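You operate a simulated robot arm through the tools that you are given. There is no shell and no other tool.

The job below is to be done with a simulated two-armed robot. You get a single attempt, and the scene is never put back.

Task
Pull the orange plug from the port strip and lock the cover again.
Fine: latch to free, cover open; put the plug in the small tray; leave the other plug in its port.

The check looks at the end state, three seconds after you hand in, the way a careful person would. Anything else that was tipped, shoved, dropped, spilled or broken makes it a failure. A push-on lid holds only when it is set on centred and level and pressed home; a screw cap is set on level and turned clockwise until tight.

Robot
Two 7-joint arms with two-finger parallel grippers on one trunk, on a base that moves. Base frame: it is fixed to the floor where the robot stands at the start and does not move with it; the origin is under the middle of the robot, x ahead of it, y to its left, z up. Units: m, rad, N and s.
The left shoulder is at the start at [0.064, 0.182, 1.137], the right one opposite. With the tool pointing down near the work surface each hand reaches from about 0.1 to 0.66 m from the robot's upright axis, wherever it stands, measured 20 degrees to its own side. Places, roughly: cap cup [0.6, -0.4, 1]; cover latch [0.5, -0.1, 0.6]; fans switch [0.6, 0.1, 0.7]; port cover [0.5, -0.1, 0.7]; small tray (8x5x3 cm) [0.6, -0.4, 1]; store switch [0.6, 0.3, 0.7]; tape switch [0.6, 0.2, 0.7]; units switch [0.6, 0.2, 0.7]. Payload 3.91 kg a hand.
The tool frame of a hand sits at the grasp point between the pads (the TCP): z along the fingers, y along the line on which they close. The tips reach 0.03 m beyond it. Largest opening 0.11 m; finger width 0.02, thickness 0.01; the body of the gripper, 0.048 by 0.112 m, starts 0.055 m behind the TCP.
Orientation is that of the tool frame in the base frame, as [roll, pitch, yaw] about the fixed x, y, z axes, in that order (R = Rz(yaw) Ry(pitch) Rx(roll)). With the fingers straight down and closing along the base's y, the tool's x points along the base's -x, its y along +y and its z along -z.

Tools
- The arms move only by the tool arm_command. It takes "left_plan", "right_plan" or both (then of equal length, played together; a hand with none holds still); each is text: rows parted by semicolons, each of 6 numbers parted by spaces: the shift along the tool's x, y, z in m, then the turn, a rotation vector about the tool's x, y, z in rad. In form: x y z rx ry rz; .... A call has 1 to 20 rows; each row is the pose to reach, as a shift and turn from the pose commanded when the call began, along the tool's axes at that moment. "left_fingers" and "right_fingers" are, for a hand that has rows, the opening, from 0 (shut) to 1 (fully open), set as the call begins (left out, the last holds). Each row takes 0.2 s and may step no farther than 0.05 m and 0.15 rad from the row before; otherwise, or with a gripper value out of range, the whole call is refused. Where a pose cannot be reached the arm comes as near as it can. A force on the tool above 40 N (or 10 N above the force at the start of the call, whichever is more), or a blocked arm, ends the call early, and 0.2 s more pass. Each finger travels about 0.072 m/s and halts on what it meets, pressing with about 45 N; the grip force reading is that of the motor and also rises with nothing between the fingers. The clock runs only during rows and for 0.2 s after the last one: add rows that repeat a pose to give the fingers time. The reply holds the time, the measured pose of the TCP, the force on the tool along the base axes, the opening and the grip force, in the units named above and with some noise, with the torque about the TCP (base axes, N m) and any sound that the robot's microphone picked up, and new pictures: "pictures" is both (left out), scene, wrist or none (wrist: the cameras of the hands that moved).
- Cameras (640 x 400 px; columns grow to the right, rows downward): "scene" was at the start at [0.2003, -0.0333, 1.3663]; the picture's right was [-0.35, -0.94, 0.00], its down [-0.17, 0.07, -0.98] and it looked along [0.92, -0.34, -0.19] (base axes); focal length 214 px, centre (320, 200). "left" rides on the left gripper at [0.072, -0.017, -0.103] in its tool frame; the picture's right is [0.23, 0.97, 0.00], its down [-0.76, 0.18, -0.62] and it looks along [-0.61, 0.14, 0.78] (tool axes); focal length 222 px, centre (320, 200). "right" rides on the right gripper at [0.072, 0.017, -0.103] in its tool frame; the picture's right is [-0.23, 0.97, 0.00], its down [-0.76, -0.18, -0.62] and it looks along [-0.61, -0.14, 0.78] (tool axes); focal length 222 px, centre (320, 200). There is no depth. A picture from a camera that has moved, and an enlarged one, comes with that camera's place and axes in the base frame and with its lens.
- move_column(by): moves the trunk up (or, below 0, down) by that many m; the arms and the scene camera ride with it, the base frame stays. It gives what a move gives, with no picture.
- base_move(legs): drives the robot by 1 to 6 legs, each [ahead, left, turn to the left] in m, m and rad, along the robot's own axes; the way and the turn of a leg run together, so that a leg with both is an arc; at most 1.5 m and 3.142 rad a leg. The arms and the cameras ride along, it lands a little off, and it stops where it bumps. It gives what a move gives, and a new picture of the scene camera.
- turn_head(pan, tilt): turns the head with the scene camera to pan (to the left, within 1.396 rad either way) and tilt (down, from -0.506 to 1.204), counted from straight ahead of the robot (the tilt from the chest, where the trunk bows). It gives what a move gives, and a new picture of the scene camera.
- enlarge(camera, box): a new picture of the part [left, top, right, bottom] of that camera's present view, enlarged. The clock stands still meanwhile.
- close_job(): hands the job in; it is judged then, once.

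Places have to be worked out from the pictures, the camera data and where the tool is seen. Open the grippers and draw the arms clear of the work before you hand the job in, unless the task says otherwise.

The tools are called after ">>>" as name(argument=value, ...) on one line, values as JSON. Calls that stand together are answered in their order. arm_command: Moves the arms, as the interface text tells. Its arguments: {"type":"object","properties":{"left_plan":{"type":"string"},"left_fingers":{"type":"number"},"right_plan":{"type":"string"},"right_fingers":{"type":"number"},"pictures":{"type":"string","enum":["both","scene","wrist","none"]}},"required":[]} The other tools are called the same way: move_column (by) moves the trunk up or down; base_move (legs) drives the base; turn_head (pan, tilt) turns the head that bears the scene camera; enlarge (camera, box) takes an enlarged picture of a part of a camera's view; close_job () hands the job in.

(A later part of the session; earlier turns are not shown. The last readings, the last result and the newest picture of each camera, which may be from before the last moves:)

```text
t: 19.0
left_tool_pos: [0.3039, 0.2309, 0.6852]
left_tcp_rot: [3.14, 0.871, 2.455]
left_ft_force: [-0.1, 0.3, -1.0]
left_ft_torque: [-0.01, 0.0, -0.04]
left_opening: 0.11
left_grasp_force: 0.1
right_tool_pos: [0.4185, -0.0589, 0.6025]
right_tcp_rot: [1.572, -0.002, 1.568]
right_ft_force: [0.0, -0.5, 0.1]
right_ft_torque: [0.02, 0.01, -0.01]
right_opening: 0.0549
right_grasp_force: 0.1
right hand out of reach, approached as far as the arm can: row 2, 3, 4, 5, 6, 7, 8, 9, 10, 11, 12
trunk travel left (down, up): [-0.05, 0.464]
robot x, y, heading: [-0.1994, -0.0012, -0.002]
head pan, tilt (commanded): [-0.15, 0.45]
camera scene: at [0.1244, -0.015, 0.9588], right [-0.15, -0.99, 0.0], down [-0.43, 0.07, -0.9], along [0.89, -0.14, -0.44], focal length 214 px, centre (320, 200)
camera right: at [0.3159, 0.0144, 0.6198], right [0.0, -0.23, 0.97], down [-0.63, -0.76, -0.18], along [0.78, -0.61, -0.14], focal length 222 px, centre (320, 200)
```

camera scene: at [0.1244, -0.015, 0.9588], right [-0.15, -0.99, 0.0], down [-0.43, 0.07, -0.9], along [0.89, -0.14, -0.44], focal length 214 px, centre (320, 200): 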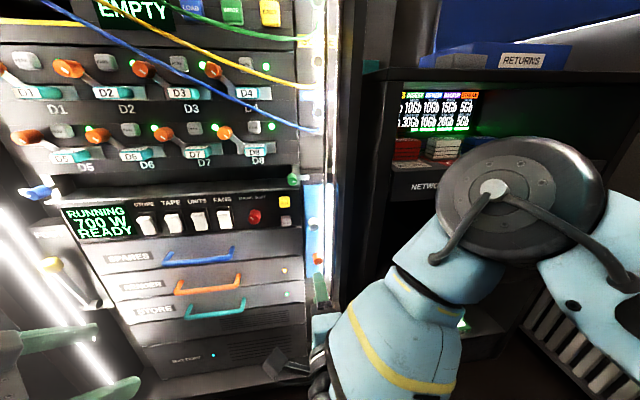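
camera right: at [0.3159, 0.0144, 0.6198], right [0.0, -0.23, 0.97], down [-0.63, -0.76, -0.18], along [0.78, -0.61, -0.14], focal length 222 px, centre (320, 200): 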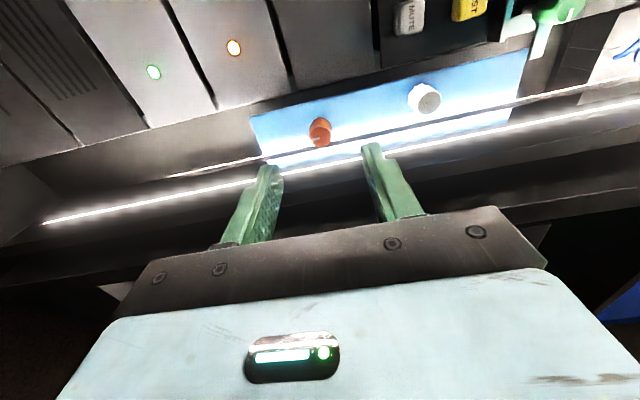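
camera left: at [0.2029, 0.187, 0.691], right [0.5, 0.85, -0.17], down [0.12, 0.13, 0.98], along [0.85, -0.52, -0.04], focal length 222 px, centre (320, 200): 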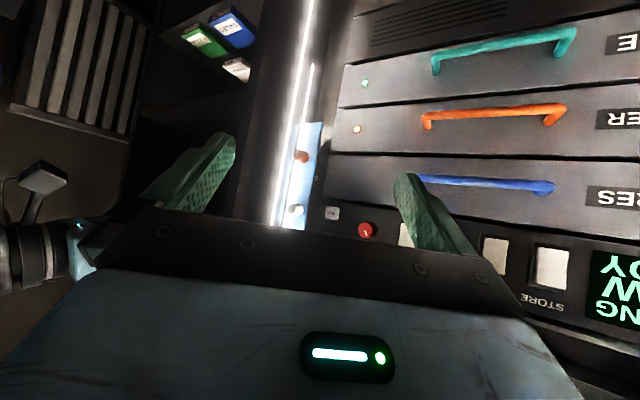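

Orientation is exactly as wanted, with position about 1.4 cm off in y. The camera now sees the latch and cover from close on the left, so I'll enlarge.

>>> enlarge(camera="right", box=[230, 70, 390, 180])

>>> enlarge(camera="right", box=[380, 30, 540, 140])

>>> enlarge(camera="left", box=[0, 0, 639, 399])

```text
3.64 times, centred on (310, 125) of right
camera zoom: at [0.3159, 0.0144, 0.6198], right [0.0, -0.23, 0.97], down [-0.63, -0.76, -0.18], along [0.78, -0.61, -0.14], focal length 808 px, centre (356, 473)
```

zoom: 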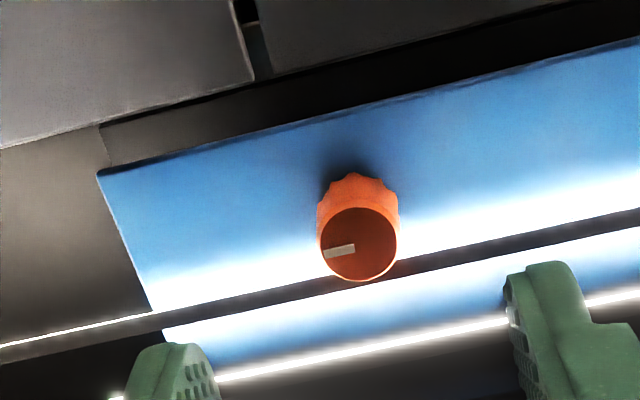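

```text
3.64 times, centred on (460, 85) of right
camera zoom: at [0.3159, 0.0144, 0.6198], right [0.0, -0.23, 0.97], down [-0.63, -0.76, -0.18], along [0.78, -0.61, -0.14], focal length 808 px, centre (-189, 618)
```

zoom: 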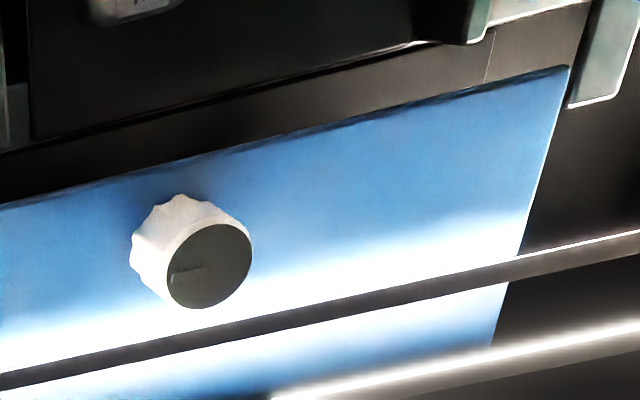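

```text
1.00 times, centred on (320, 200) of left (not enlarged: the box is as wide or as high as the picture)
camera zoom: at [0.1951, 0.2976, 0.6965], right [0.5, 0.85, -0.17], down [0.12, 0.13, 0.98], along [0.86, -0.52, -0.04], focal length 222 px, centre (320, 200)
```

zoom: 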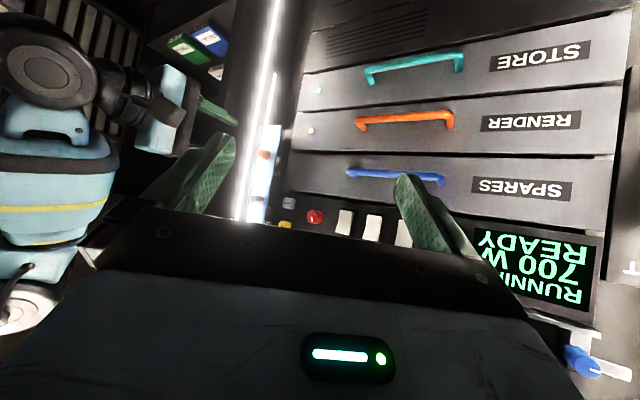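

The view confirms the knob axis at y≈-0.072, z≈0.600, with its tip about 5 mm proud of the light bar and its pointer facing down. I'll advance toward it in small steps, aligning y and z.

>>> arm_command(right_plan="-0.006 -0.001 0.014 0 0 0; -0.012 -0.0025 0.028 0 0 0; -0.012 -0.0025 0.042 0 0 0; -0.012 -0.0025 0.042 0 0 0", pictures="wrist")

```text
t: 20.0
left_tool_pos: [0.3024, 0.2311, 0.6854]
left_tcp_rot: [3.14, 0.871, 2.453]
left_ft_force: [0.6, 0.2, 0.0]
left_ft_torque: [0.0, 0.0, 0.01]
left_opening: 0.1099
left_grasp_force: 0.0
right_tool_pos: [0.4541, -0.0528, 0.6123]
right_tcp_rot: [1.574, -0.002, 1.565]
right_ft_force: [-0.5, 1.0, 0.0]
right_ft_torque: [-0.01, 0.0, -0.03]
right_opening: 0.0551
right_grasp_force: 0.1
right hand out of reach, approached as far as the arm can: row 1, 2, 3, 4
trunk travel left (down, up): [-0.05, 0.464]
robot x, y, heading: [-0.2033, -0.0046, -0.003]
head pan, tilt (commanded): [-0.15, 0.45]
camera right: at [0.3522, 0.0205, 0.6295], right [0.0, -0.23, 0.97], down [-0.63, -0.76, -0.18], along [0.78, -0.61, -0.14], focal length 222 px, centre (320, 200)
```

right: 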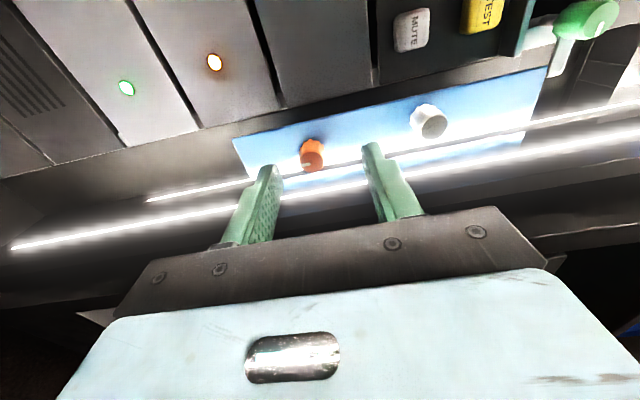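

The hand is reach-limited: the TCP is 0.65 m from the robot's axis, so the base must come closer. I'll retract the right hand straight back and re-tuck the left hand (pointing down, back and left) so I can drive forward safely.

>>> arm_command(left_plan="-0.0014 0.0005 -0.0146 -0.019 0.118 -0.072; -0.003 0.001 -0.029 -0.038 0.235 -0.144; -0.0043 0.0015 -0.044 -0.057 0.353 -0.216; -0.0058 0.002 -0.058 -0.077 0.471 -0.288; -0.0072 0.0025 -0.073 -0.096 0.588 -0.36; -0.0086 0.003 -0.088 -0.115 0.706 -0.432; -0.01 0.0035 -0.102 -0.134 0.824 -0.504; -0.0115 0.004 -0.117 -0.153 0.941 -0.576; -0.013 0.0045 -0.131 -0.172 1.059 -0.648; -0.0144 0.005 -0.146 -0.1915 1.1768 -0.72; -0.0144 0.005 -0.146 -0.1915 1.1768 -0.72", right_plan="0 0 -0.015 0 0 0; 0 0 -0.03 0 0 0; 0 0 -0.045 0 0 0; 0 0 -0.06 0 0 0; 0 0 -0.075 0 0 0; 0 0 -0.09 0 0 0; 0 0 -0.105 0 0 0; 0 0 -0.12 0 0 0; 0 0 -0.135 0 0 0; 0 0 -0.15 0 0 0; 0 0 -0.15 0 0 0", pictures="scene")

```text
t: 22.4
left_tool_pos: [0.2255, 0.2976, 0.7884]
left_tcp_rot: [3.137, -0.358, -3.123]
left_ft_force: [0.4, 0.4, 0.2]
left_ft_torque: [-0.02, -0.02, 0.0]
left_opening: 0.1101
left_grasp_force: 0.0
right_tool_pos: [0.3253, -0.0923, 0.619]
right_tcp_rot: [1.582, -0.056, 1.441]
right_ft_force: [0.3, -0.1, 0.2]
right_ft_torque: [-0.03, -0.02, -0.01]
right_opening: 0.0551
right_grasp_force: 0.0
trunk travel left (down, up): [-0.05, 0.464]
robot x, y, heading: [-0.2027, 0.0008, -0.003]
head pan, tilt (commanded): [-0.15, 0.45]
stopped in row 11 (right hand): the arm was blocked; the commanded pose is now the measured one
camera scene: at [0.1245, -0.0151, 0.9587], right [-0.15, -0.99, 0.0], down [-0.43, 0.07, -0.9], along [0.89, -0.14, -0.44], focal length 214 px, centre (320, 200)
```

scene: 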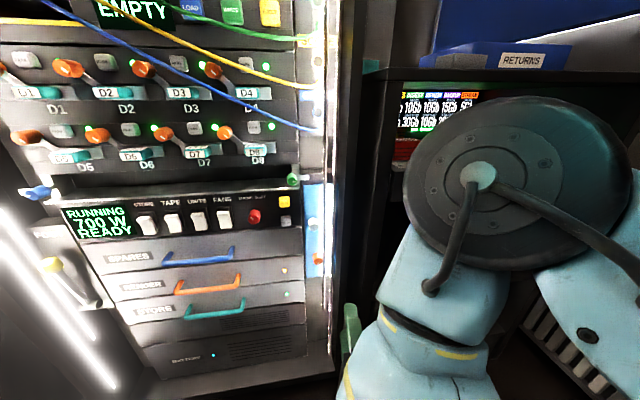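

The right arm was blocked while retracting, probably against the robot's own bowed trunk, so this low, bowed posture is cramped. Before repositioning, I'll look left with the head to learn where the dark panel on that side stands.

>>> turn_head(pan=0.7, tilt=0.5)

>>> turn_head(pan=-0.2, tilt=1.1)

```text
t: 23.6
left_tool_pos: [0.2268, 0.2984, 0.7891]
left_tcp_rot: [3.138, -0.357, -3.124]
left_ft_force: [1.5, 0.0, -0.7]
left_ft_torque: [-0.01, 0.02, 0.04]
left_opening: 0.1101
left_grasp_force: 0.1
right_tool_pos: [0.3248, -0.0919, 0.6194]
right_tcp_rot: [1.583, -0.057, 1.441]
right_ft_force: [-0.3, 0.7, 0.2]
right_ft_torque: [-0.02, -0.01, 0.01]
right_opening: 0.0553
right_grasp_force: 0.2
trunk travel left (down, up): [-0.05, 0.464]
robot x, y, heading: [-0.1982, -0.0014, -0.001]
head pan, tilt (commanded): [0.7, 0.499]
camera scene: at [0.1034, 0.0573, 0.9543], right [0.64, -0.77, 0.0], down [-0.37, -0.31, -0.88], along [0.67, 0.56, -0.48], focal length 214 px, centre (320, 200)
```

scene: 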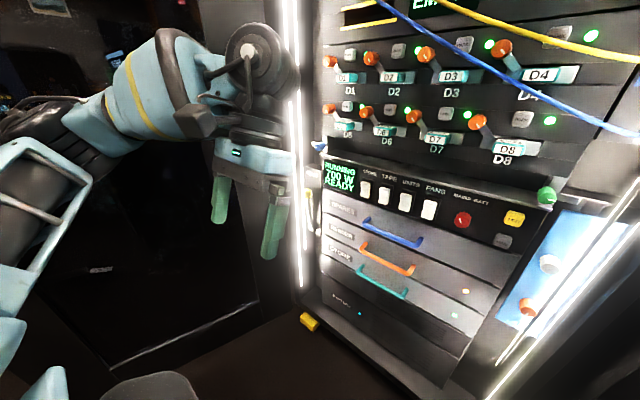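

```text
t: 24.8
left_tool_pos: [0.2275, 0.299, 0.7892]
left_tcp_rot: [3.14, -0.359, -3.125]
left_ft_force: [-0.8, 0.1, -0.3]
left_ft_torque: [-0.01, -0.02, 0.0]
left_opening: 0.1103
left_grasp_force: 0.1
right_tool_pos: [0.3267, -0.0926, 0.6185]
right_tcp_rot: [1.584, -0.057, 1.441]
right_ft_force: [-0.1, 0.1, 0.7]
right_ft_torque: [-0.03, 0.01, 0.03]
right_opening: 0.055
right_grasp_force: 0.0
trunk travel left (down, up): [-0.05, 0.464]
robot x, y, heading: [-0.1981, 0.0016, -0.003]
head pan, tilt (commanded): [-0.201, 1.1]
camera scene: at [0.0955, -0.0138, 0.9066], right [-0.2, -0.98, 0.0], down [-0.87, 0.18, -0.45], along [0.45, -0.09, -0.89], focal length 214 px, centre (320, 200)
```

scene: 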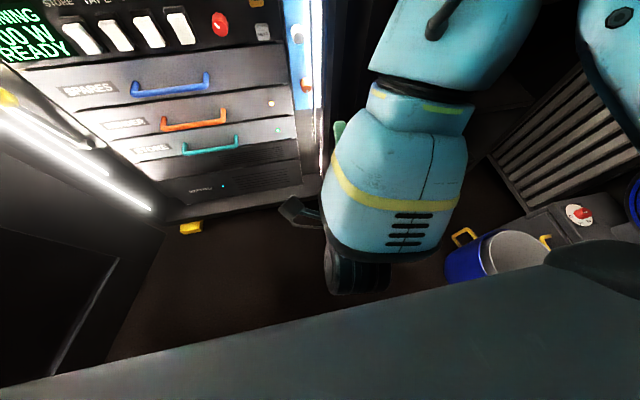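

The left side is open (panel foot beyond y≈0.75). Looking down, the right forearm hangs almost vertically with its wrist right against the robot's own chest, so it needs more distance. I'll ease the hand forward off the chest and then back the base by 0.12 m.

>>> arm_command(right_plan="0 0 0.02 0 0 0; 0 0 0.04 0 0 0; 0 0 0.04 0 0 0", pictures="none")

>>> base_move(legs=[[-0.12, 0.0, 0]])

```text
t: 25.6
left_tool_pos: [0.2262, 0.2982, 0.789]
left_tcp_rot: [3.138, -0.358, -3.125]
left_ft_force: [0.3, 0.8, -0.9]
left_ft_torque: [0.02, 0.0, -0.02]
left_opening: 0.1099
left_grasp_force: 0.0
right_tool_pos: [0.3636, -0.0975, 0.6191]
right_tcp_rot: [1.583, -0.057, 1.444]
right_ft_force: [-0.2, -0.4, 0.1]
right_ft_torque: [0.0, 0.03, 0.02]
right_opening: 0.0546
right_grasp_force: 0.1
trunk travel left (down, up): [-0.05, 0.464]
robot x, y, heading: [-0.2004, -0.0002, 0.0]
head pan, tilt (commanded): [-0.201, 1.1]
```

```text
t: 26.8
left_tool_pos: [0.1057, 0.2983, 0.7897]
left_tcp_rot: [3.139, -0.357, -3.127]
left_ft_force: [-0.3, 0.0, 0.1]
left_ft_torque: [0.0, 0.0, 0.01]
left_opening: 0.11
left_grasp_force: 0.0
right_tool_pos: [0.2457, -0.0974, 0.6194]
right_tcp_rot: [1.582, -0.058, 1.442]
right_ft_force: [-0.6, -0.5, 0.5]
right_ft_torque: [0.01, -0.03, 0.02]
right_opening: 0.0548
right_grasp_force: 0.1
trunk travel left (down, up): [-0.05, 0.464]
robot x, y, heading: [-0.3222, -0.0023, -0.01]
head pan, tilt (commanded): [-0.201, 1.1]
camera scene: at [-0.0253, -0.0141, 0.9067], right [-0.2, -0.98, 0.0], down [-0.87, 0.18, -0.45], along [0.44, -0.09, -0.89], focal length 214 px, centre (320, 200)
```

scene: 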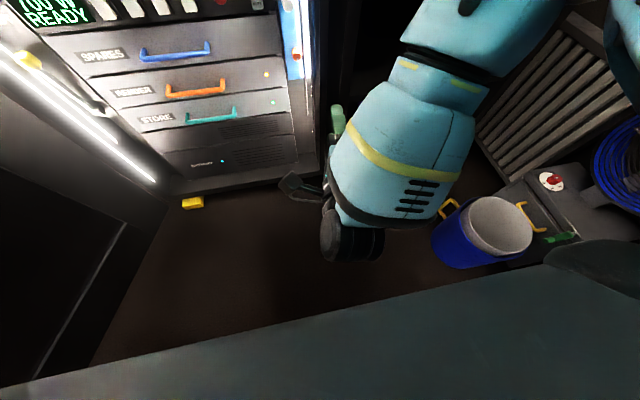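

Base is now at x≈-0.32. I'll extend the right hand to (0.42, -0.071, 0.600) with the orientation straightened, to see if it reaches properly from here.

>>> arm_command(right_plan="0.009 -0.004 0.034 -0.0015 0.026 -0.012; 0.019 -0.008 0.068 -0.003 0.051 -0.023; 0.028 -0.012 0.102 -0.0045 0.077 -0.035; 0.038 -0.016 0.136 -0.006 0.102 -0.047; 0.047 -0.02 0.1695 -0.0075 0.128 -0.0585; 0.047 -0.02 0.1695 -0.0075 0.128 -0.0585", pictures="wrist")

```text
t: 28.2
left_tool_pos: [0.1065, 0.2979, 0.7879]
left_tcp_rot: [3.139, -0.357, -3.127]
left_ft_force: [0.0, -0.1, 0.3]
left_ft_torque: [-0.01, -0.02, -0.02]
left_opening: 0.1099
left_grasp_force: 0.0
right_tool_pos: [0.4119, -0.0422, 0.6195]
right_tcp_rot: [1.585, 0.004, 1.554]
right_ft_force: [-0.2, -0.2, -0.4]
right_ft_torque: [-0.01, -0.02, 0.02]
right_opening: 0.055
right_grasp_force: 0.0
right hand out of reach, approached as far as the arm can: row 3, 4, 5, 6
trunk travel left (down, up): [-0.05, 0.464]
robot x, y, heading: [-0.321, 0.0013, -0.005]
head pan, tilt (commanded): [-0.201, 1.1]
camera right: at [0.3108, 0.0323, 0.6373], right [0.01, -0.22, 0.97], down [-0.64, -0.75, -0.17], along [0.77, -0.62, -0.15], focal length 222 px, centre (320, 200)
```

right: 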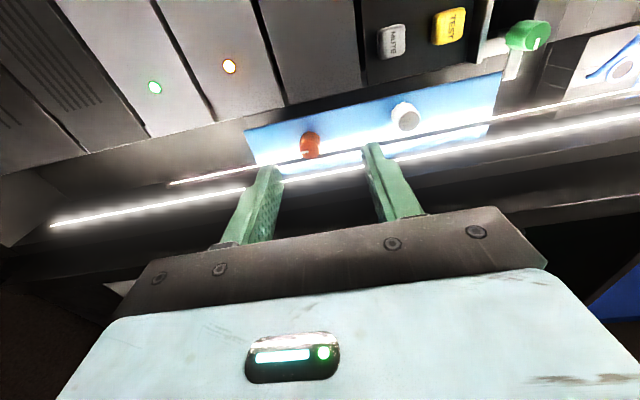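

Moving the robot back made it worse: the hand keeps ending left and high of the target, so it wants targets further to the robot's left. I'll retract 0.1 m, then shift the robot forward 0.1 and right 0.1 so the latch lies more to its left.

>>> arm_command(right_plan="0 0 -0.025 0 0 0; 0 0 -0.05 0 0 0; 0 0 -0.075 0 0 0; 0 0 -0.1 0 0 0; 0 0 -0.1 0 0 0", pictures="none")

>>> base_move(legs=[[0.0, -0.1, 0], [0.08, 0, 0]])

```text
t: 29.4
left_tool_pos: [0.1066, 0.2986, 0.7896]
left_tcp_rot: [3.137, -0.359, -3.128]
left_ft_force: [-0.7, 0.2, -0.2]
left_ft_torque: [0.0, -0.01, -0.02]
left_opening: 0.11
left_grasp_force: 0.1
right_tool_pos: [0.3107, -0.0428, 0.6192]
right_tcp_rot: [1.571, 0.001, 1.572]
right_ft_force: [-0.2, 0.4, -0.7]
right_ft_torque: [0.02, 0.01, 0.04]
right_opening: 0.0548
right_grasp_force: 0.0
trunk travel left (down, up): [-0.05, 0.464]
robot x, y, heading: [-0.3216, -0.0004, -0.005]
head pan, tilt (commanded): [-0.201, 1.1]
```

```text
t: 31.6
left_tool_pos: [0.1878, 0.1956, 0.7874]
left_tcp_rot: [3.139, -0.356, -3.128]
left_ft_force: [0.7, 1.3, -0.2]
left_ft_torque: [-0.01, 0.02, -0.01]
left_opening: 0.1098
left_grasp_force: 0.0
right_tool_pos: [0.3921, -0.145, 0.6185]
right_tcp_rot: [1.574, 0.001, 1.568]
right_ft_force: [0.3, 0.2, 0.3]
right_ft_torque: [-0.01, 0.01, 0.01]
right_opening: 0.0549
right_grasp_force: 0.1
trunk travel left (down, up): [-0.05, 0.464]
robot x, y, heading: [-0.2448, -0.0968, -0.008]
head pan, tilt (commanded): [-0.201, 1.1]
camera scene: at [0.0552, -0.1155, 0.9065], right [-0.21, -0.98, 0.0], down [-0.87, 0.18, -0.45], along [0.44, -0.09, -0.89], focal length 214 px, centre (320, 200)
```

scene: 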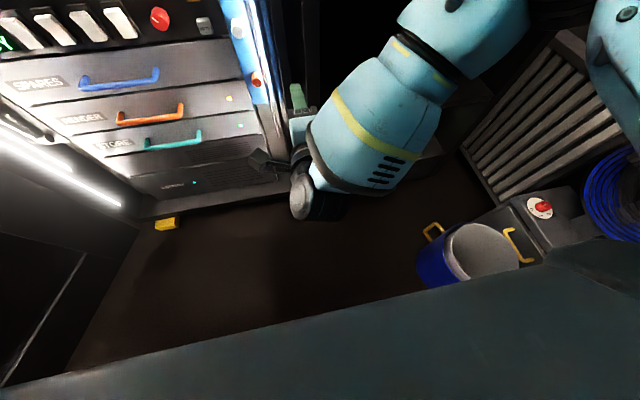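

Now the hand sits at (0.392, -0.145, 0.619) with good orientation. Moving to (0.44, -0.071, 0.600) to test reach from this stance.

>>> arm_command(right_plan="0.025 -0.006 0.016 0 0 0; 0.05 -0.012 0.032 0 0 0; 0.074 -0.0185 0.048 0 0 0; 0.074 -0.0185 0.048 0 0 0; 0.074 -0.0185 0.048 0 0 0", pictures="wrist")

```text
t: 32.8
left_tool_pos: [0.187, 0.1969, 0.7902]
left_tcp_rot: [3.139, -0.359, -3.126]
left_ft_force: [-0.1, 0.3, -0.8]
left_ft_torque: [-0.01, 0.05, -0.01]
left_opening: 0.11
left_grasp_force: 0.2
right_tool_pos: [0.4409, -0.071, 0.6002]
right_tcp_rot: [1.571, 0.002, 1.567]
right_ft_force: [0.1, -0.6, -0.7]
right_ft_torque: [-0.04, -0.02, 0.04]
right_opening: 0.0551
right_grasp_force: 0.1
trunk travel left (down, up): [-0.05, 0.464]
robot x, y, heading: [-0.2434, -0.0993, -0.008]
head pan, tilt (commanded): [-0.201, 1.1]
camera right: at [0.3382, 0.0022, 0.6181], right [0.0, -0.23, 0.97], down [-0.63, -0.76, -0.18], along [0.78, -0.61, -0.14], focal length 222 px, centre (320, 200)
```

right: 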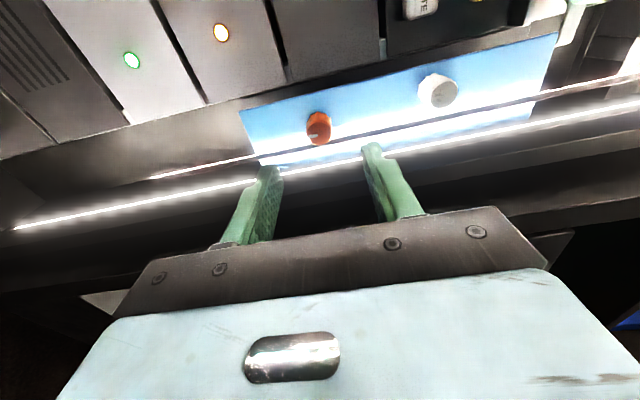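

Reached exactly. I'll check the alignment of the fingers with the knob.

>>> enlarge(camera="right", box=[250, 90, 390, 180])

>>> turn_head(pan=0.1, tilt=0.6)

```text
4.44 times, centred on (320, 135) of right
camera zoom: at [0.3382, 0.0022, 0.6181], right [0.0, -0.23, 0.97], down [-0.63, -0.76, -0.18], along [0.78, -0.61, -0.14], focal length 987 px, centre (320, 489)
```

zoom: 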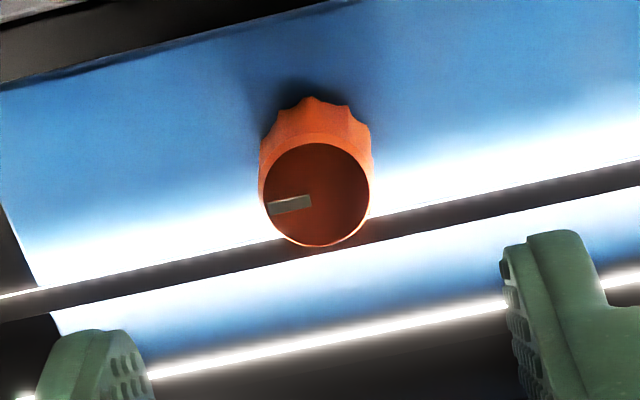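

```text
t: 33.8
left_tool_pos: [0.1876, 0.1972, 0.7888]
left_tcp_rot: [3.139, -0.359, -3.127]
left_ft_force: [0.2, -0.4, 0.7]
left_ft_torque: [0.0, 0.0, 0.01]
left_opening: 0.1099
left_grasp_force: 0.0
right_tool_pos: [0.4391, -0.0715, 0.6014]
right_tcp_rot: [1.572, 0.003, 1.568]
right_ft_force: [0.9, -0.4, -0.3]
right_ft_torque: [0.0, -0.02, 0.01]
right_opening: 0.0552
right_grasp_force: 0.0
trunk travel left (down, up): [-0.05, 0.464]
robot x, y, heading: [-0.2416, -0.0961, -0.006]
head pan, tilt (commanded): [0.099, 0.6]
camera scene: at [0.0811, -0.0944, 0.9452], right [0.09, -1.0, 0.0], down [-0.56, -0.05, -0.82], along [0.82, 0.08, -0.57], focal length 214 px, centre (320, 200)
```

scene: 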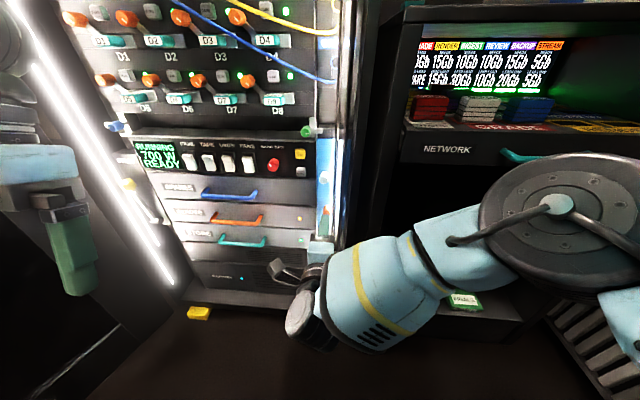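

Knob tip computes to y≈-0.0713, z≈0.6007, so the hand is centred on it. I'll advance so the finger tips reach x≈0.527, just 3–4 mm past the knob face.

>>> arm_command(right_plan="0 0 0.015 0 0 0; 0 0 0.03 0 0 0; 0 0 0.042 0 0 0; 0 0 0.05 0 0 0; 0 0 0.057 0 0 0; 0 0 0.057 0 0 0", pictures="both")

>>> enlarge(camera="right", box=[220, 90, 420, 215])

>>> enlarge(camera="scene", box=[290, 180, 360, 250])

```text
t: 35.2
left_tool_pos: [0.1877, 0.196, 0.7884]
left_tcp_rot: [3.138, -0.358, -3.128]
left_ft_force: [0.7, -0.9, -0.1]
left_ft_torque: [0.01, 0.01, 0.01]
left_opening: 0.1098
left_grasp_force: 0.0
right_tool_pos: [0.4962, -0.0716, 0.6008]
right_tcp_rot: [1.573, 0.002, 1.569]
right_ft_force: [0.1, 0.0, -0.5]
right_ft_torque: [0.0, 0.03, 0.05]
right_opening: 0.055
right_grasp_force: 0.0
trunk travel left (down, up): [-0.05, 0.464]
robot x, y, heading: [-0.2418, -0.0985, -0.006]
head pan, tilt (commanded): [0.099, 0.6]
camera scene: at [0.0811, -0.0943, 0.9452], right [0.09, -1.0, 0.0], down [-0.56, -0.05, -0.83], along [0.82, 0.08, -0.56], focal length 214 px, centre (320, 200)
camera right: at [0.3939, 0.0013, 0.6173], right [0.0, -0.23, 0.97], down [-0.63, -0.76, -0.18], along [0.78, -0.61, -0.14], focal length 222 px, centre (320, 200)
```

scene: 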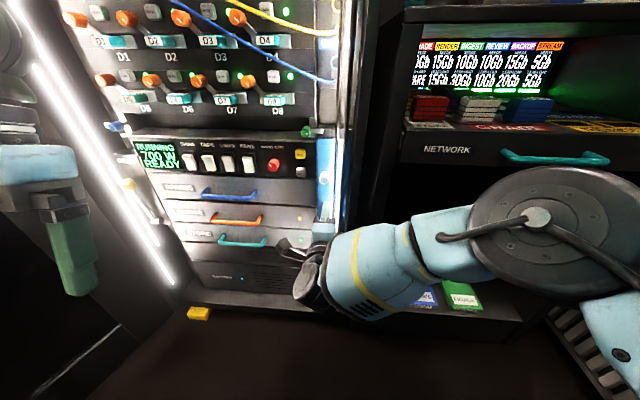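
right: 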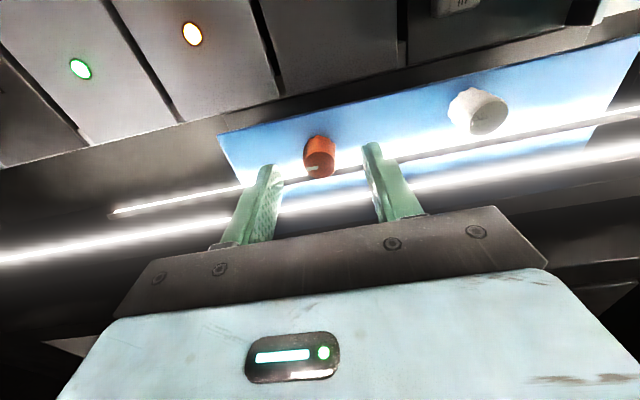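

```text
3.20 times, centred on (320, 152) of right
camera zoom: at [0.3939, 0.0013, 0.6173], right [0.0, -0.23, 0.97], down [-0.63, -0.76, -0.18], along [0.78, -0.61, -0.14], focal length 711 px, centre (320, 352)
```

zoom: 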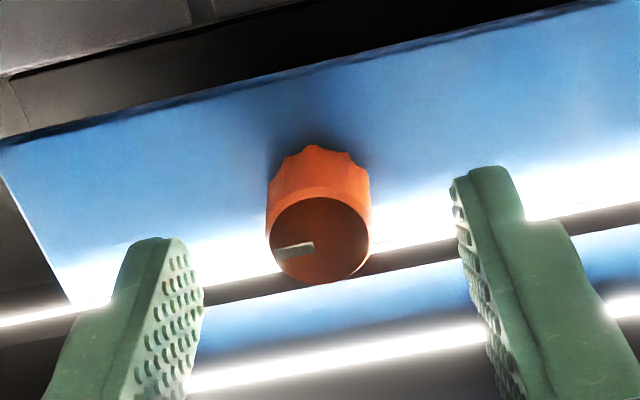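

```text
5.71 times, centred on (325, 215) of scene
camera zoom: at [0.0811, -0.0943, 0.9452], right [0.09, -1.0, 0.0], down [-0.56, -0.05, -0.83], along [0.82, 0.08, -0.56], focal length 1226 px, centre (291, 114)
```

zoom: 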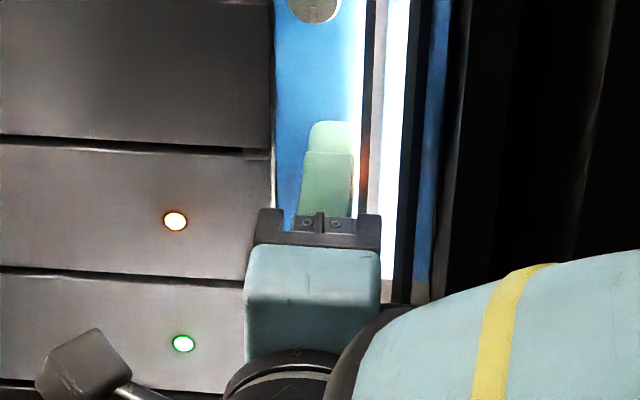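

The fingertips straddle the knob, whose face triangulates to x≈0.525, with the tips at 0.526. I'll go 3 mm deeper and close on it.

>>> arm_command(right_plan="0 0 0.0035 0 0 0; 0 0 0.0035 0 0 0", pictures="none")

>>> arm_command(right_plan="0 0 0 0 0 0; 0 0 0 0 0 0; 0 0 0 0 0 0; 0 0 0 0 0 0", right_fingers=0, pictures="wrist")

>>> enlarge(camera="right", box=[220, 90, 420, 215])

```text
t: 35.8
left_tool_pos: [0.1873, 0.1946, 0.7894]
left_tcp_rot: [3.139, -0.357, -3.127]
left_ft_force: [-0.8, -0.6, -0.4]
left_ft_torque: [0.02, 0.0, 0.0]
left_opening: 0.11
left_grasp_force: 0.0
right_tool_pos: [0.4999, -0.0711, 0.6009]
right_tcp_rot: [1.573, 0.003, 1.567]
right_ft_force: [-0.3, 0.2, 0.3]
right_ft_torque: [-0.01, 0.04, -0.01]
right_opening: 0.0548
right_grasp_force: 0.1
trunk travel left (down, up): [-0.05, 0.464]
robot x, y, heading: [-0.2447, -0.1006, -0.006]
head pan, tilt (commanded): [0.099, 0.6]
```

```text
t: 36.8
left_tool_pos: [0.1873, 0.1958, 0.7895]
left_tcp_rot: [3.138, -0.357, -3.128]
left_ft_force: [-0.1, 0.4, -0.1]
left_ft_torque: [0.01, 0.01, 0.04]
left_opening: 0.11
left_grasp_force: 0.1
right_tool_pos: [0.5002, -0.0718, 0.6005]
right_tcp_rot: [1.573, -0.001, 1.567]
right_ft_force: [0.0, 0.1, -1.1]
right_ft_torque: [-0.01, -0.15, 0.01]
right_opening: 0.0226
right_grasp_force: 45.0
trunk travel left (down, up): [-0.05, 0.464]
robot x, y, heading: [-0.2427, -0.1026, -0.005]
head pan, tilt (commanded): [0.099, 0.6]
camera right: at [0.3979, 0.001, 0.6173], right [0.0, -0.23, 0.97], down [-0.63, -0.76, -0.17], along [0.78, -0.61, -0.14], focal length 222 px, centre (320, 200)
```

right: 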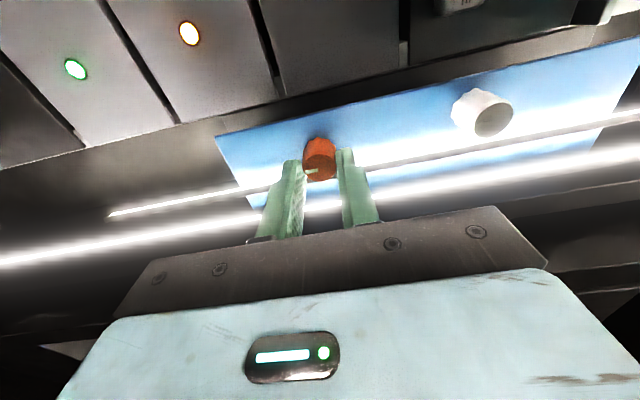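

```text
3.20 times, centred on (320, 152) of right
camera zoom: at [0.3979, 0.001, 0.6173], right [0.0, -0.23, 0.97], down [-0.63, -0.76, -0.17], along [0.78, -0.61, -0.14], focal length 711 px, centre (320, 352)
```

zoom: 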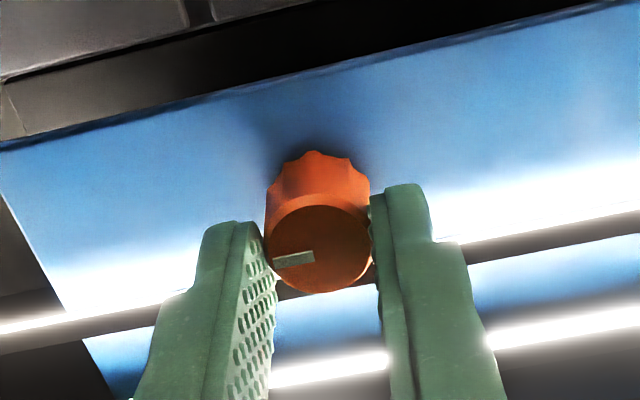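

The knob is gripped (opening 22.6 mm, 45 N, no side force). I'll test a small turn, clockwise as seen from the robot (+ about tool z), and read the torque.

>>> arm_command(right_plan="0 0 0 0 0 0.1; 0 0 0 0 0 0.2; 0 0 0 0 0 0.3; 0 0 0 0 0 0.3", pictures="wrist")

>>> enlarge(camera="right", box=[220, 90, 420, 215])

```text
t: 37.8
left_tool_pos: [0.1862, 0.196, 0.7891]
left_tcp_rot: [3.137, -0.358, -3.129]
left_ft_force: [-0.4, -1.2, -0.4]
left_ft_torque: [0.01, 0.02, -0.01]
left_opening: 0.11
left_grasp_force: 0.1
right_tool_pos: [0.5006, -0.0723, 0.5995]
right_tcp_rot: [1.571, -0.299, 1.565]
right_ft_force: [-5.9, -3.5, -3.4]
right_ft_torque: [0.0, -0.13, -0.07]
right_opening: 0.0225
right_grasp_force: 44.9
trunk travel left (down, up): [-0.05, 0.464]
robot x, y, heading: [-0.2399, -0.1028, -0.007]
head pan, tilt (commanded): [0.099, 0.6]
camera right: at [0.398, -0.0071, 0.6378], right [0.0, -0.5, 0.86], down [-0.63, -0.67, -0.39], along [0.78, -0.54, -0.32], focal length 222 px, centre (320, 200)
```

right: 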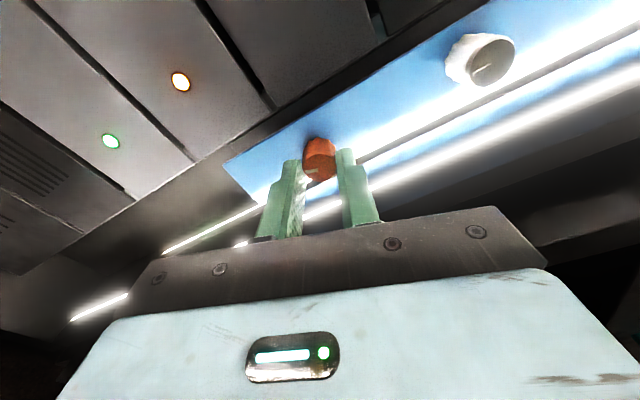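

```text
3.20 times, centred on (320, 152) of right
camera zoom: at [0.398, -0.0071, 0.6378], right [0.0, -0.5, 0.86], down [-0.63, -0.67, -0.39], along [0.78, -0.54, -0.32], focal length 711 px, centre (320, 352)
```

zoom: 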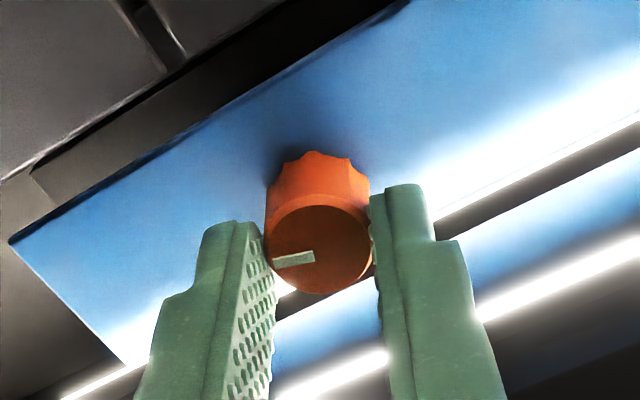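

The knob turned with the hand (pointer fixed relative to the fingers) and with no torque about its axis, so clockwise is free. There's a slight 6 N push-back in x, so I'll back off 1.5 mm and continue turning.

>>> arm_command(right_plan="0 0 -0.0015 0 0 0.1; 0 0 -0.0015 0 0 0.2; 0 0 -0.0015 0 0 0.3; 0 0 -0.0015 0 0 0.4; 0 0 -0.0015 0 0 0.5; 0 0 -0.0015 0 0 0.6; 0 0 -0.0015 0 0 0.6", pictures="wrist")

>>> enlarge(camera="right", box=[220, 90, 420, 215])

```text
t: 39.4
left_tool_pos: [0.1879, 0.1962, 0.7885]
left_tcp_rot: [3.137, -0.359, -3.129]
left_ft_force: [-0.5, 1.0, -0.1]
left_ft_torque: [0.02, -0.03, 0.02]
left_opening: 0.1099
left_grasp_force: 0.1
right_tool_pos: [0.4999, -0.0717, 0.5999]
right_tcp_rot: [1.573, -0.899, 1.566]
right_ft_force: [9.9, -2.1, -4.0]
right_ft_torque: [-0.01, -0.02, 0.42]
right_opening: 0.0221
right_grasp_force: 44.7
trunk travel left (down, up): [-0.05, 0.464]
robot x, y, heading: [-0.2421, -0.0979, -0.006]
head pan, tilt (commanded): [0.099, 0.6]
camera right: at [0.3978, -0.0393, 0.6673], right [0.0, -0.9, 0.43], down [-0.63, -0.33, -0.71], along [0.78, -0.27, -0.56], focal length 222 px, centre (320, 200)
```

right: 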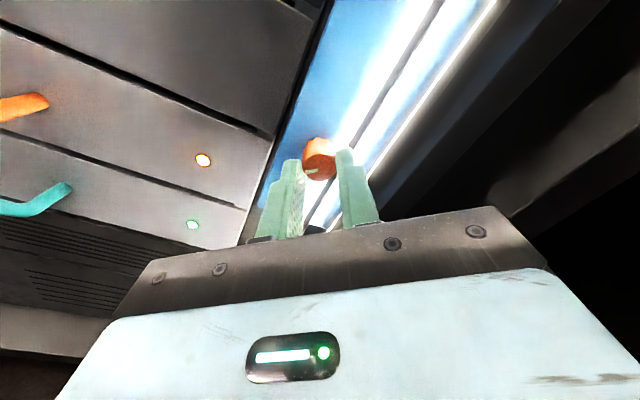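

```text
3.20 times, centred on (320, 152) of right
camera zoom: at [0.3978, -0.0393, 0.6673], right [0.0, -0.9, 0.43], down [-0.63, -0.33, -0.71], along [0.78, -0.27, -0.56], focal length 711 px, centre (320, 352)
```

zoom: 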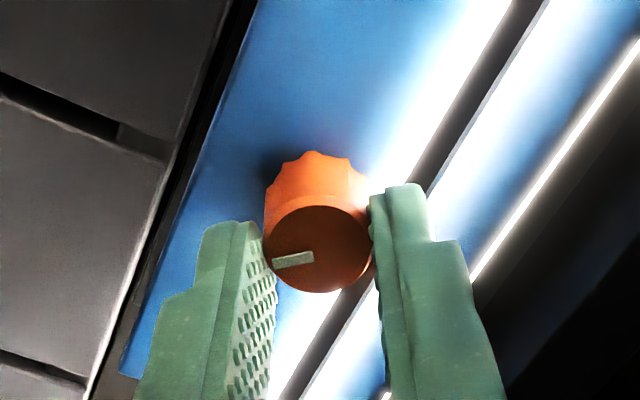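

Turned 0.9 rad so far, the pointer following and no resistance. Continuing clockwise toward 90°, with slight forward relief of the pull.

>>> arm_command(right_plan="0 0 0.0008 0 0 0.1; 0 0 0.0008 0 0 0.2; 0 0 0.0008 0 0 0.3; 0 0 0.0008 0 0 0.4; 0 0 0.0008 0 0 0.5; 0 0 0.0008 0 0 0.6; 0 0 0.0008 0 0 0.67; 0 0 0.0008 0 0 0.67", pictures="wrist")

>>> enlarge(camera="right", box=[220, 90, 420, 215])

```text
t: 41.2
left_tool_pos: [0.1885, 0.1955, 0.7879]
left_tcp_rot: [3.137, -0.357, -3.128]
left_ft_force: [0.5, 0.3, 0.3]
left_ft_torque: [-0.01, -0.03, -0.01]
left_opening: 0.1101
left_grasp_force: 0.1
right_tool_pos: [0.4995, -0.0718, 0.5988]
right_tcp_rot: [2.447, -1.569, 0.692]
right_ft_force: [7.8, 0.5, -4.0]
right_ft_torque: [-0.02, 0.62, 0.38]
right_opening: 0.0223
right_grasp_force: 44.7
trunk travel left (down, up): [-0.05, 0.464]
robot x, y, heading: [-0.2443, -0.101, -0.003]
head pan, tilt (commanded): [0.099, 0.6]
camera right: at [0.3973, -0.0876, 0.6722], right [0.0, -0.97, -0.23], down [-0.62, 0.18, -0.76], along [0.78, 0.14, -0.61], focal length 222 px, centre (320, 200)
```

right: 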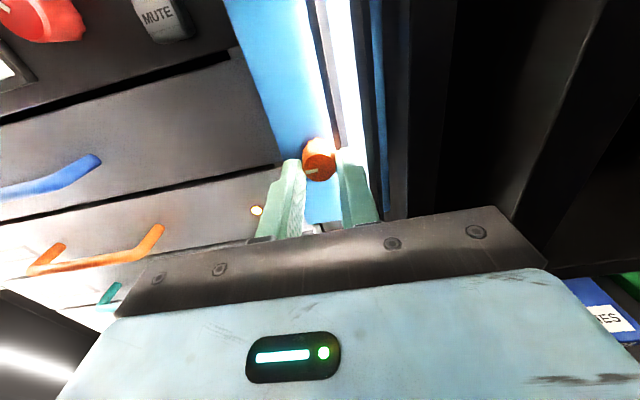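

```text
3.20 times, centred on (320, 152) of right
camera zoom: at [0.3973, -0.0876, 0.6722], right [0.0, -0.97, -0.23], down [-0.62, 0.18, -0.76], along [0.78, 0.14, -0.61], focal length 711 px, centre (320, 352)
```

zoom: 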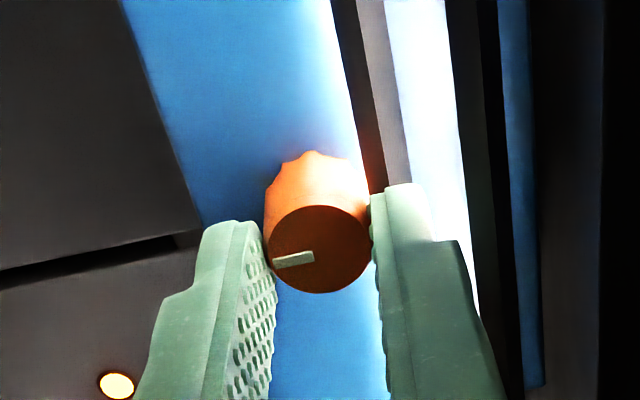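

The pointer has gone from down to left (90°), still with no end stop felt. I'll probe a little further for a limit.

>>> arm_command(right_plan="0 0 0 0 0 0.1; 0 0 0 0 0 0.2; 0 0 0 0 0 0.3; 0 0 0 0 0 0.3", pictures="wrist")

>>> enlarge(camera="right", box=[220, 90, 420, 215])

```text
t: 42.2
left_tool_pos: [0.1882, 0.1955, 0.7892]
left_tcp_rot: [3.14, -0.357, -3.129]
left_ft_force: [0.6, -0.9, 0.0]
left_ft_torque: [-0.02, 0.0, 0.03]
left_opening: 0.1102
left_grasp_force: 0.1
right_tool_pos: [0.499, -0.0717, 0.6005]
right_tcp_rot: [-1.569, -1.272, -1.577]
right_ft_force: [3.7, -1.7, 2.7]
right_ft_torque: [-0.53, -0.07, 0.08]
right_opening: 0.0221
right_grasp_force: 45.1
trunk travel left (down, up): [-0.05, 0.464]
robot x, y, heading: [-0.2412, -0.1009, -0.007]
head pan, tilt (commanded): [0.099, 0.6]
camera right: at [0.3969, -0.1083, 0.6655], right [0.0, -0.86, -0.5], down [-0.62, 0.4, -0.68], along [0.78, 0.31, -0.54], focal length 222 px, centre (320, 200)
```

right: 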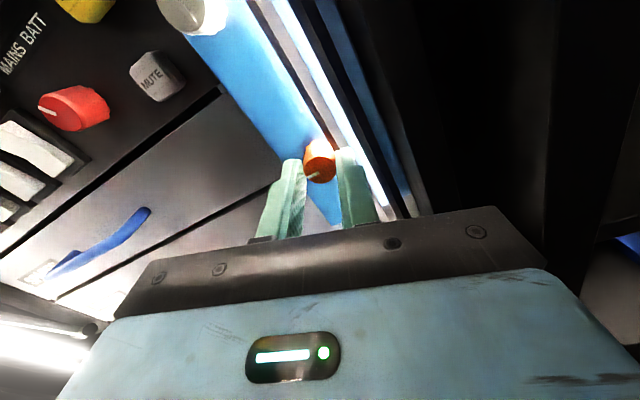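

```text
3.20 times, centred on (320, 152) of right
camera zoom: at [0.3969, -0.1083, 0.6655], right [0.0, -0.86, -0.5], down [-0.62, 0.4, -0.68], along [0.78, 0.31, -0.54], focal length 711 px, centre (320, 352)
```

zoom: 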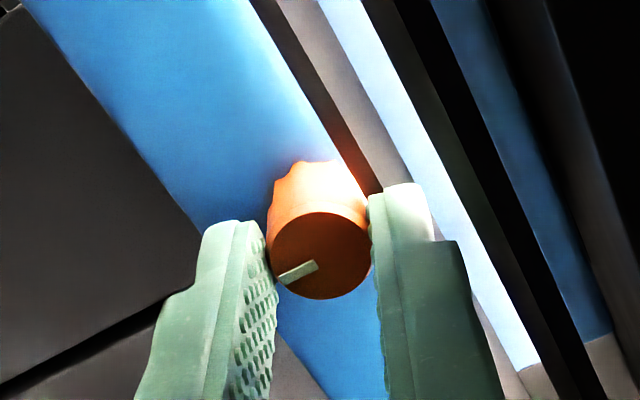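

Torque jumped to 0.53 N·m and the knob slipped slightly, so the end stop is at about 90° clockwise, which I take as the free position. While still holding it, I'll test a gentle 8 mm pull to see whether the cover moves.

>>> arm_command(right_plan="0 0 -0.002 0 0 -0.05; 0 0 -0.004 0 0 -0.05; 0 0 -0.006 0 0 -0.05; 0 0 -0.008 0 0 -0.05; 0 0 -0.008 0 0 -0.05", pictures="both")

>>> enlarge(camera="right", box=[220, 90, 420, 215])

>>> enlarge(camera="scene", box=[290, 130, 360, 250])

```text
t: 43.4
left_tool_pos: [0.1884, 0.1948, 0.7891]
left_tcp_rot: [3.134, -0.358, -3.129]
left_ft_force: [1.2, -0.5, -0.1]
left_ft_torque: [-0.01, 0.01, 0.0]
left_opening: 0.1102
left_grasp_force: 0.2
right_tool_pos: [0.4934, -0.0726, 0.6005]
right_tcp_rot: [-1.57, -1.323, -1.58]
right_ft_force: [18.3, -12.0, 8.4]
right_ft_torque: [0.01, 0.18, 0.24]
right_opening: 0.0224
right_grasp_force: 44.6
trunk travel left (down, up): [-0.05, 0.464]
robot x, y, heading: [-0.2427, -0.1007, -0.004]
head pan, tilt (commanded): [0.099, 0.6]
camera scene: at [0.0817, -0.0953, 0.9451], right [0.09, -1.0, 0.0], down [-0.56, -0.05, -0.82], along [0.82, 0.08, -0.57], focal length 214 px, centre (320, 200)
camera right: at [0.3904, -0.1067, 0.6671], right [-0.01, -0.89, -0.46], down [-0.62, 0.36, -0.69], along [0.78, 0.28, -0.55], focal length 222 px, centre (320, 200)
```

scene: 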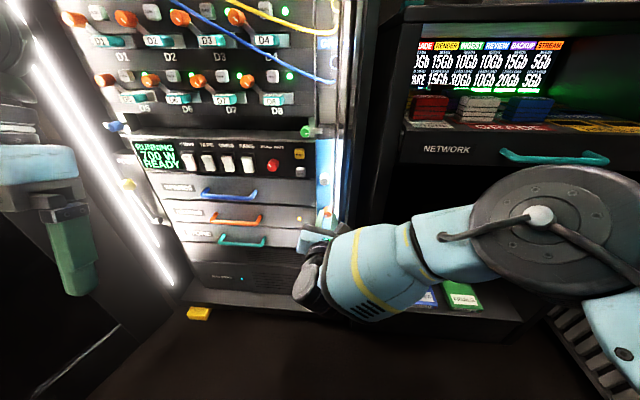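
right: 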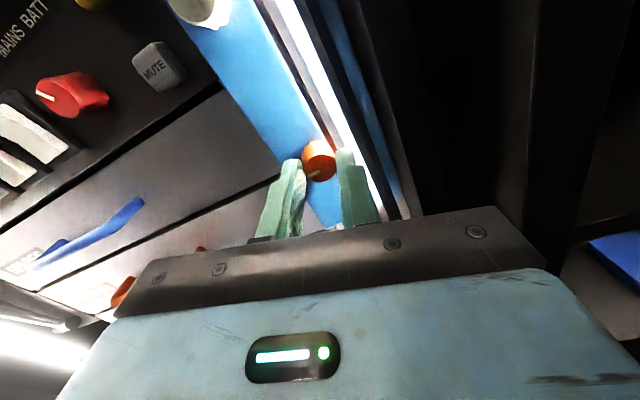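

```text
3.20 times, centred on (320, 152) of right
camera zoom: at [0.3904, -0.1067, 0.6671], right [-0.01, -0.89, -0.46], down [-0.62, 0.36, -0.69], along [0.78, 0.28, -0.55], focal length 711 px, centre (320, 352)
```

zoom: 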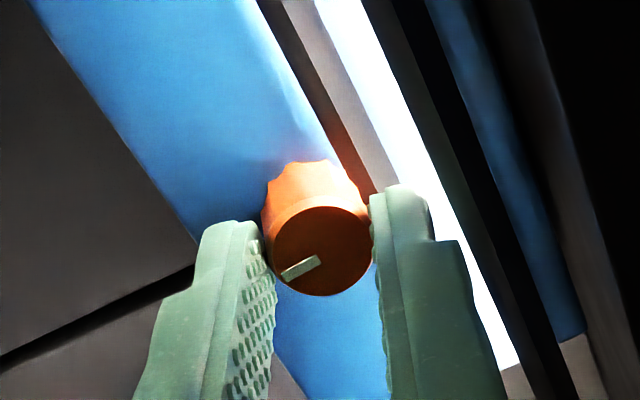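

```text
3.33 times, centred on (325, 190) of scene
camera zoom: at [0.0817, -0.0953, 0.9451], right [0.09, -1.0, 0.0], down [-0.56, -0.05, -0.82], along [0.82, 0.08, -0.57], focal length 715 px, centre (303, 233)
```

zoom: 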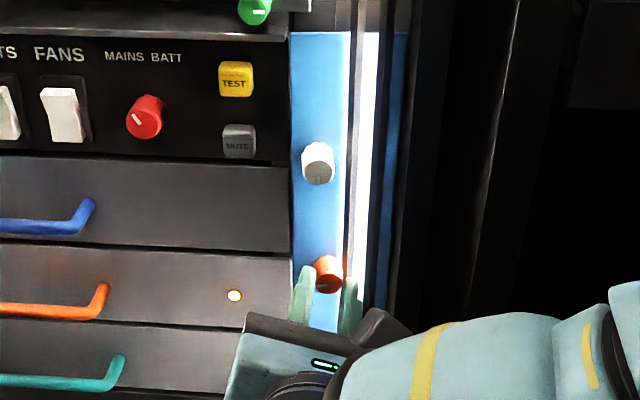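

The knob (and with it the cover) followed about 6 mm with a side pull toward -y, which fits a hinge along the cover's right edge (y≈-0.128). I'll swing it further along that arc, turning the hand with it in small steps.

>>> arm_command(right_plan="0.0007 0.0028 -0.0026 0.048 -0.012 0; 0.0015 0.0057 -0.0052 0.097 -0.025 0; 0.0023 0.0088 -0.0075 0.145 -0.037 0; 0.0031 0.012 -0.0099 0.194 -0.049 0; 0.0031 0.012 -0.0099 0.194 -0.049 0", pictures="both")

>>> enlarge(camera="right", box=[220, 50, 420, 215])

>>> enlarge(camera="scene", box=[290, 130, 360, 250])

```text
t: 44.1
left_tool_pos: [0.1885, 0.1947, 0.7889]
left_tcp_rot: [3.139, -0.357, -3.128]
left_ft_force: [-0.6, 0.0, 0.3]
left_ft_torque: [-0.03, 0.01, -0.01]
left_opening: 0.1102
left_grasp_force: 0.1
right_tool_pos: [0.4855, -0.0797, 0.6021]
right_tcp_rot: [-1.666, -1.325, -1.4]
right_ft_force: [9.7, -1.1, -6.2]
right_ft_torque: [-0.18, 0.96, 0.26]
right_opening: 0.023
right_grasp_force: 44.8
right hand out of reach, approached as far as the arm can: row 2, 3
trunk travel left (down, up): [-0.05, 0.464]
robot x, y, heading: [-0.2402, -0.1005, -0.012]
head pan, tilt (commanded): [0.099, 0.6]
stopped in row 3 (right hand): the force on the tool passed its limit at 51 N (the readings are from after the stop); the commanded pose is now the measured one
camera scene: at [0.0823, -0.0946, 0.9448], right [0.09, -1.0, 0.0], down [-0.56, -0.05, -0.82], along [0.82, 0.07, -0.57], focal length 214 px, centre (320, 200)
camera right: at [0.388, -0.122, 0.6703], right [0.06, -0.89, -0.46], down [-0.67, 0.3, -0.68], along [0.74, 0.34, -0.57], focal length 222 px, centre (320, 200)
```

scene: 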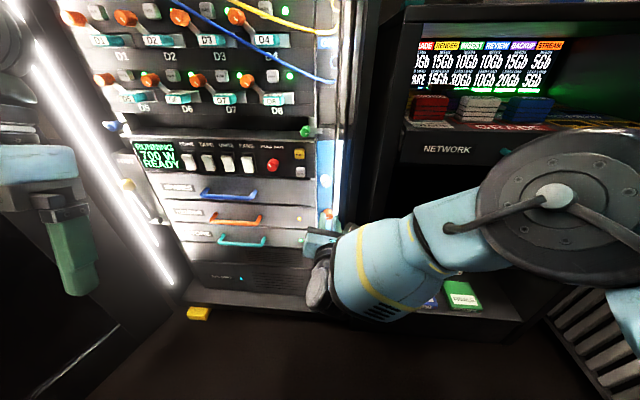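
right: 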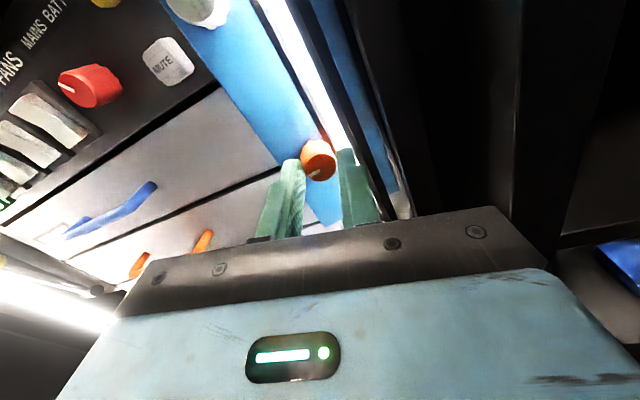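

```text
2.42 times, centred on (320, 132) of right
camera zoom: at [0.388, -0.122, 0.6703], right [0.06, -0.89, -0.46], down [-0.67, 0.3, -0.68], along [0.74, 0.34, -0.57], focal length 538 px, centre (320, 364)
```

zoom: 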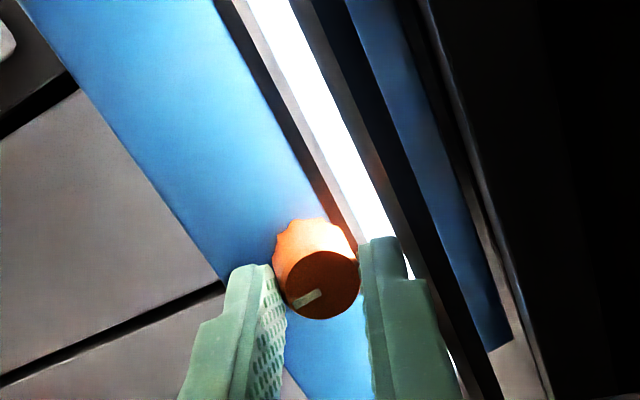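

```text
3.33 times, centred on (325, 190) of scene
camera zoom: at [0.0823, -0.0946, 0.9448], right [0.09, -1.0, 0.0], down [-0.56, -0.05, -0.82], along [0.82, 0.07, -0.57], focal length 715 px, centre (303, 233)
```

zoom: 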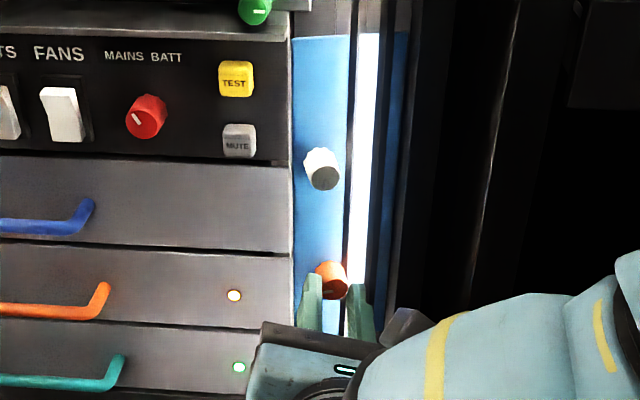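

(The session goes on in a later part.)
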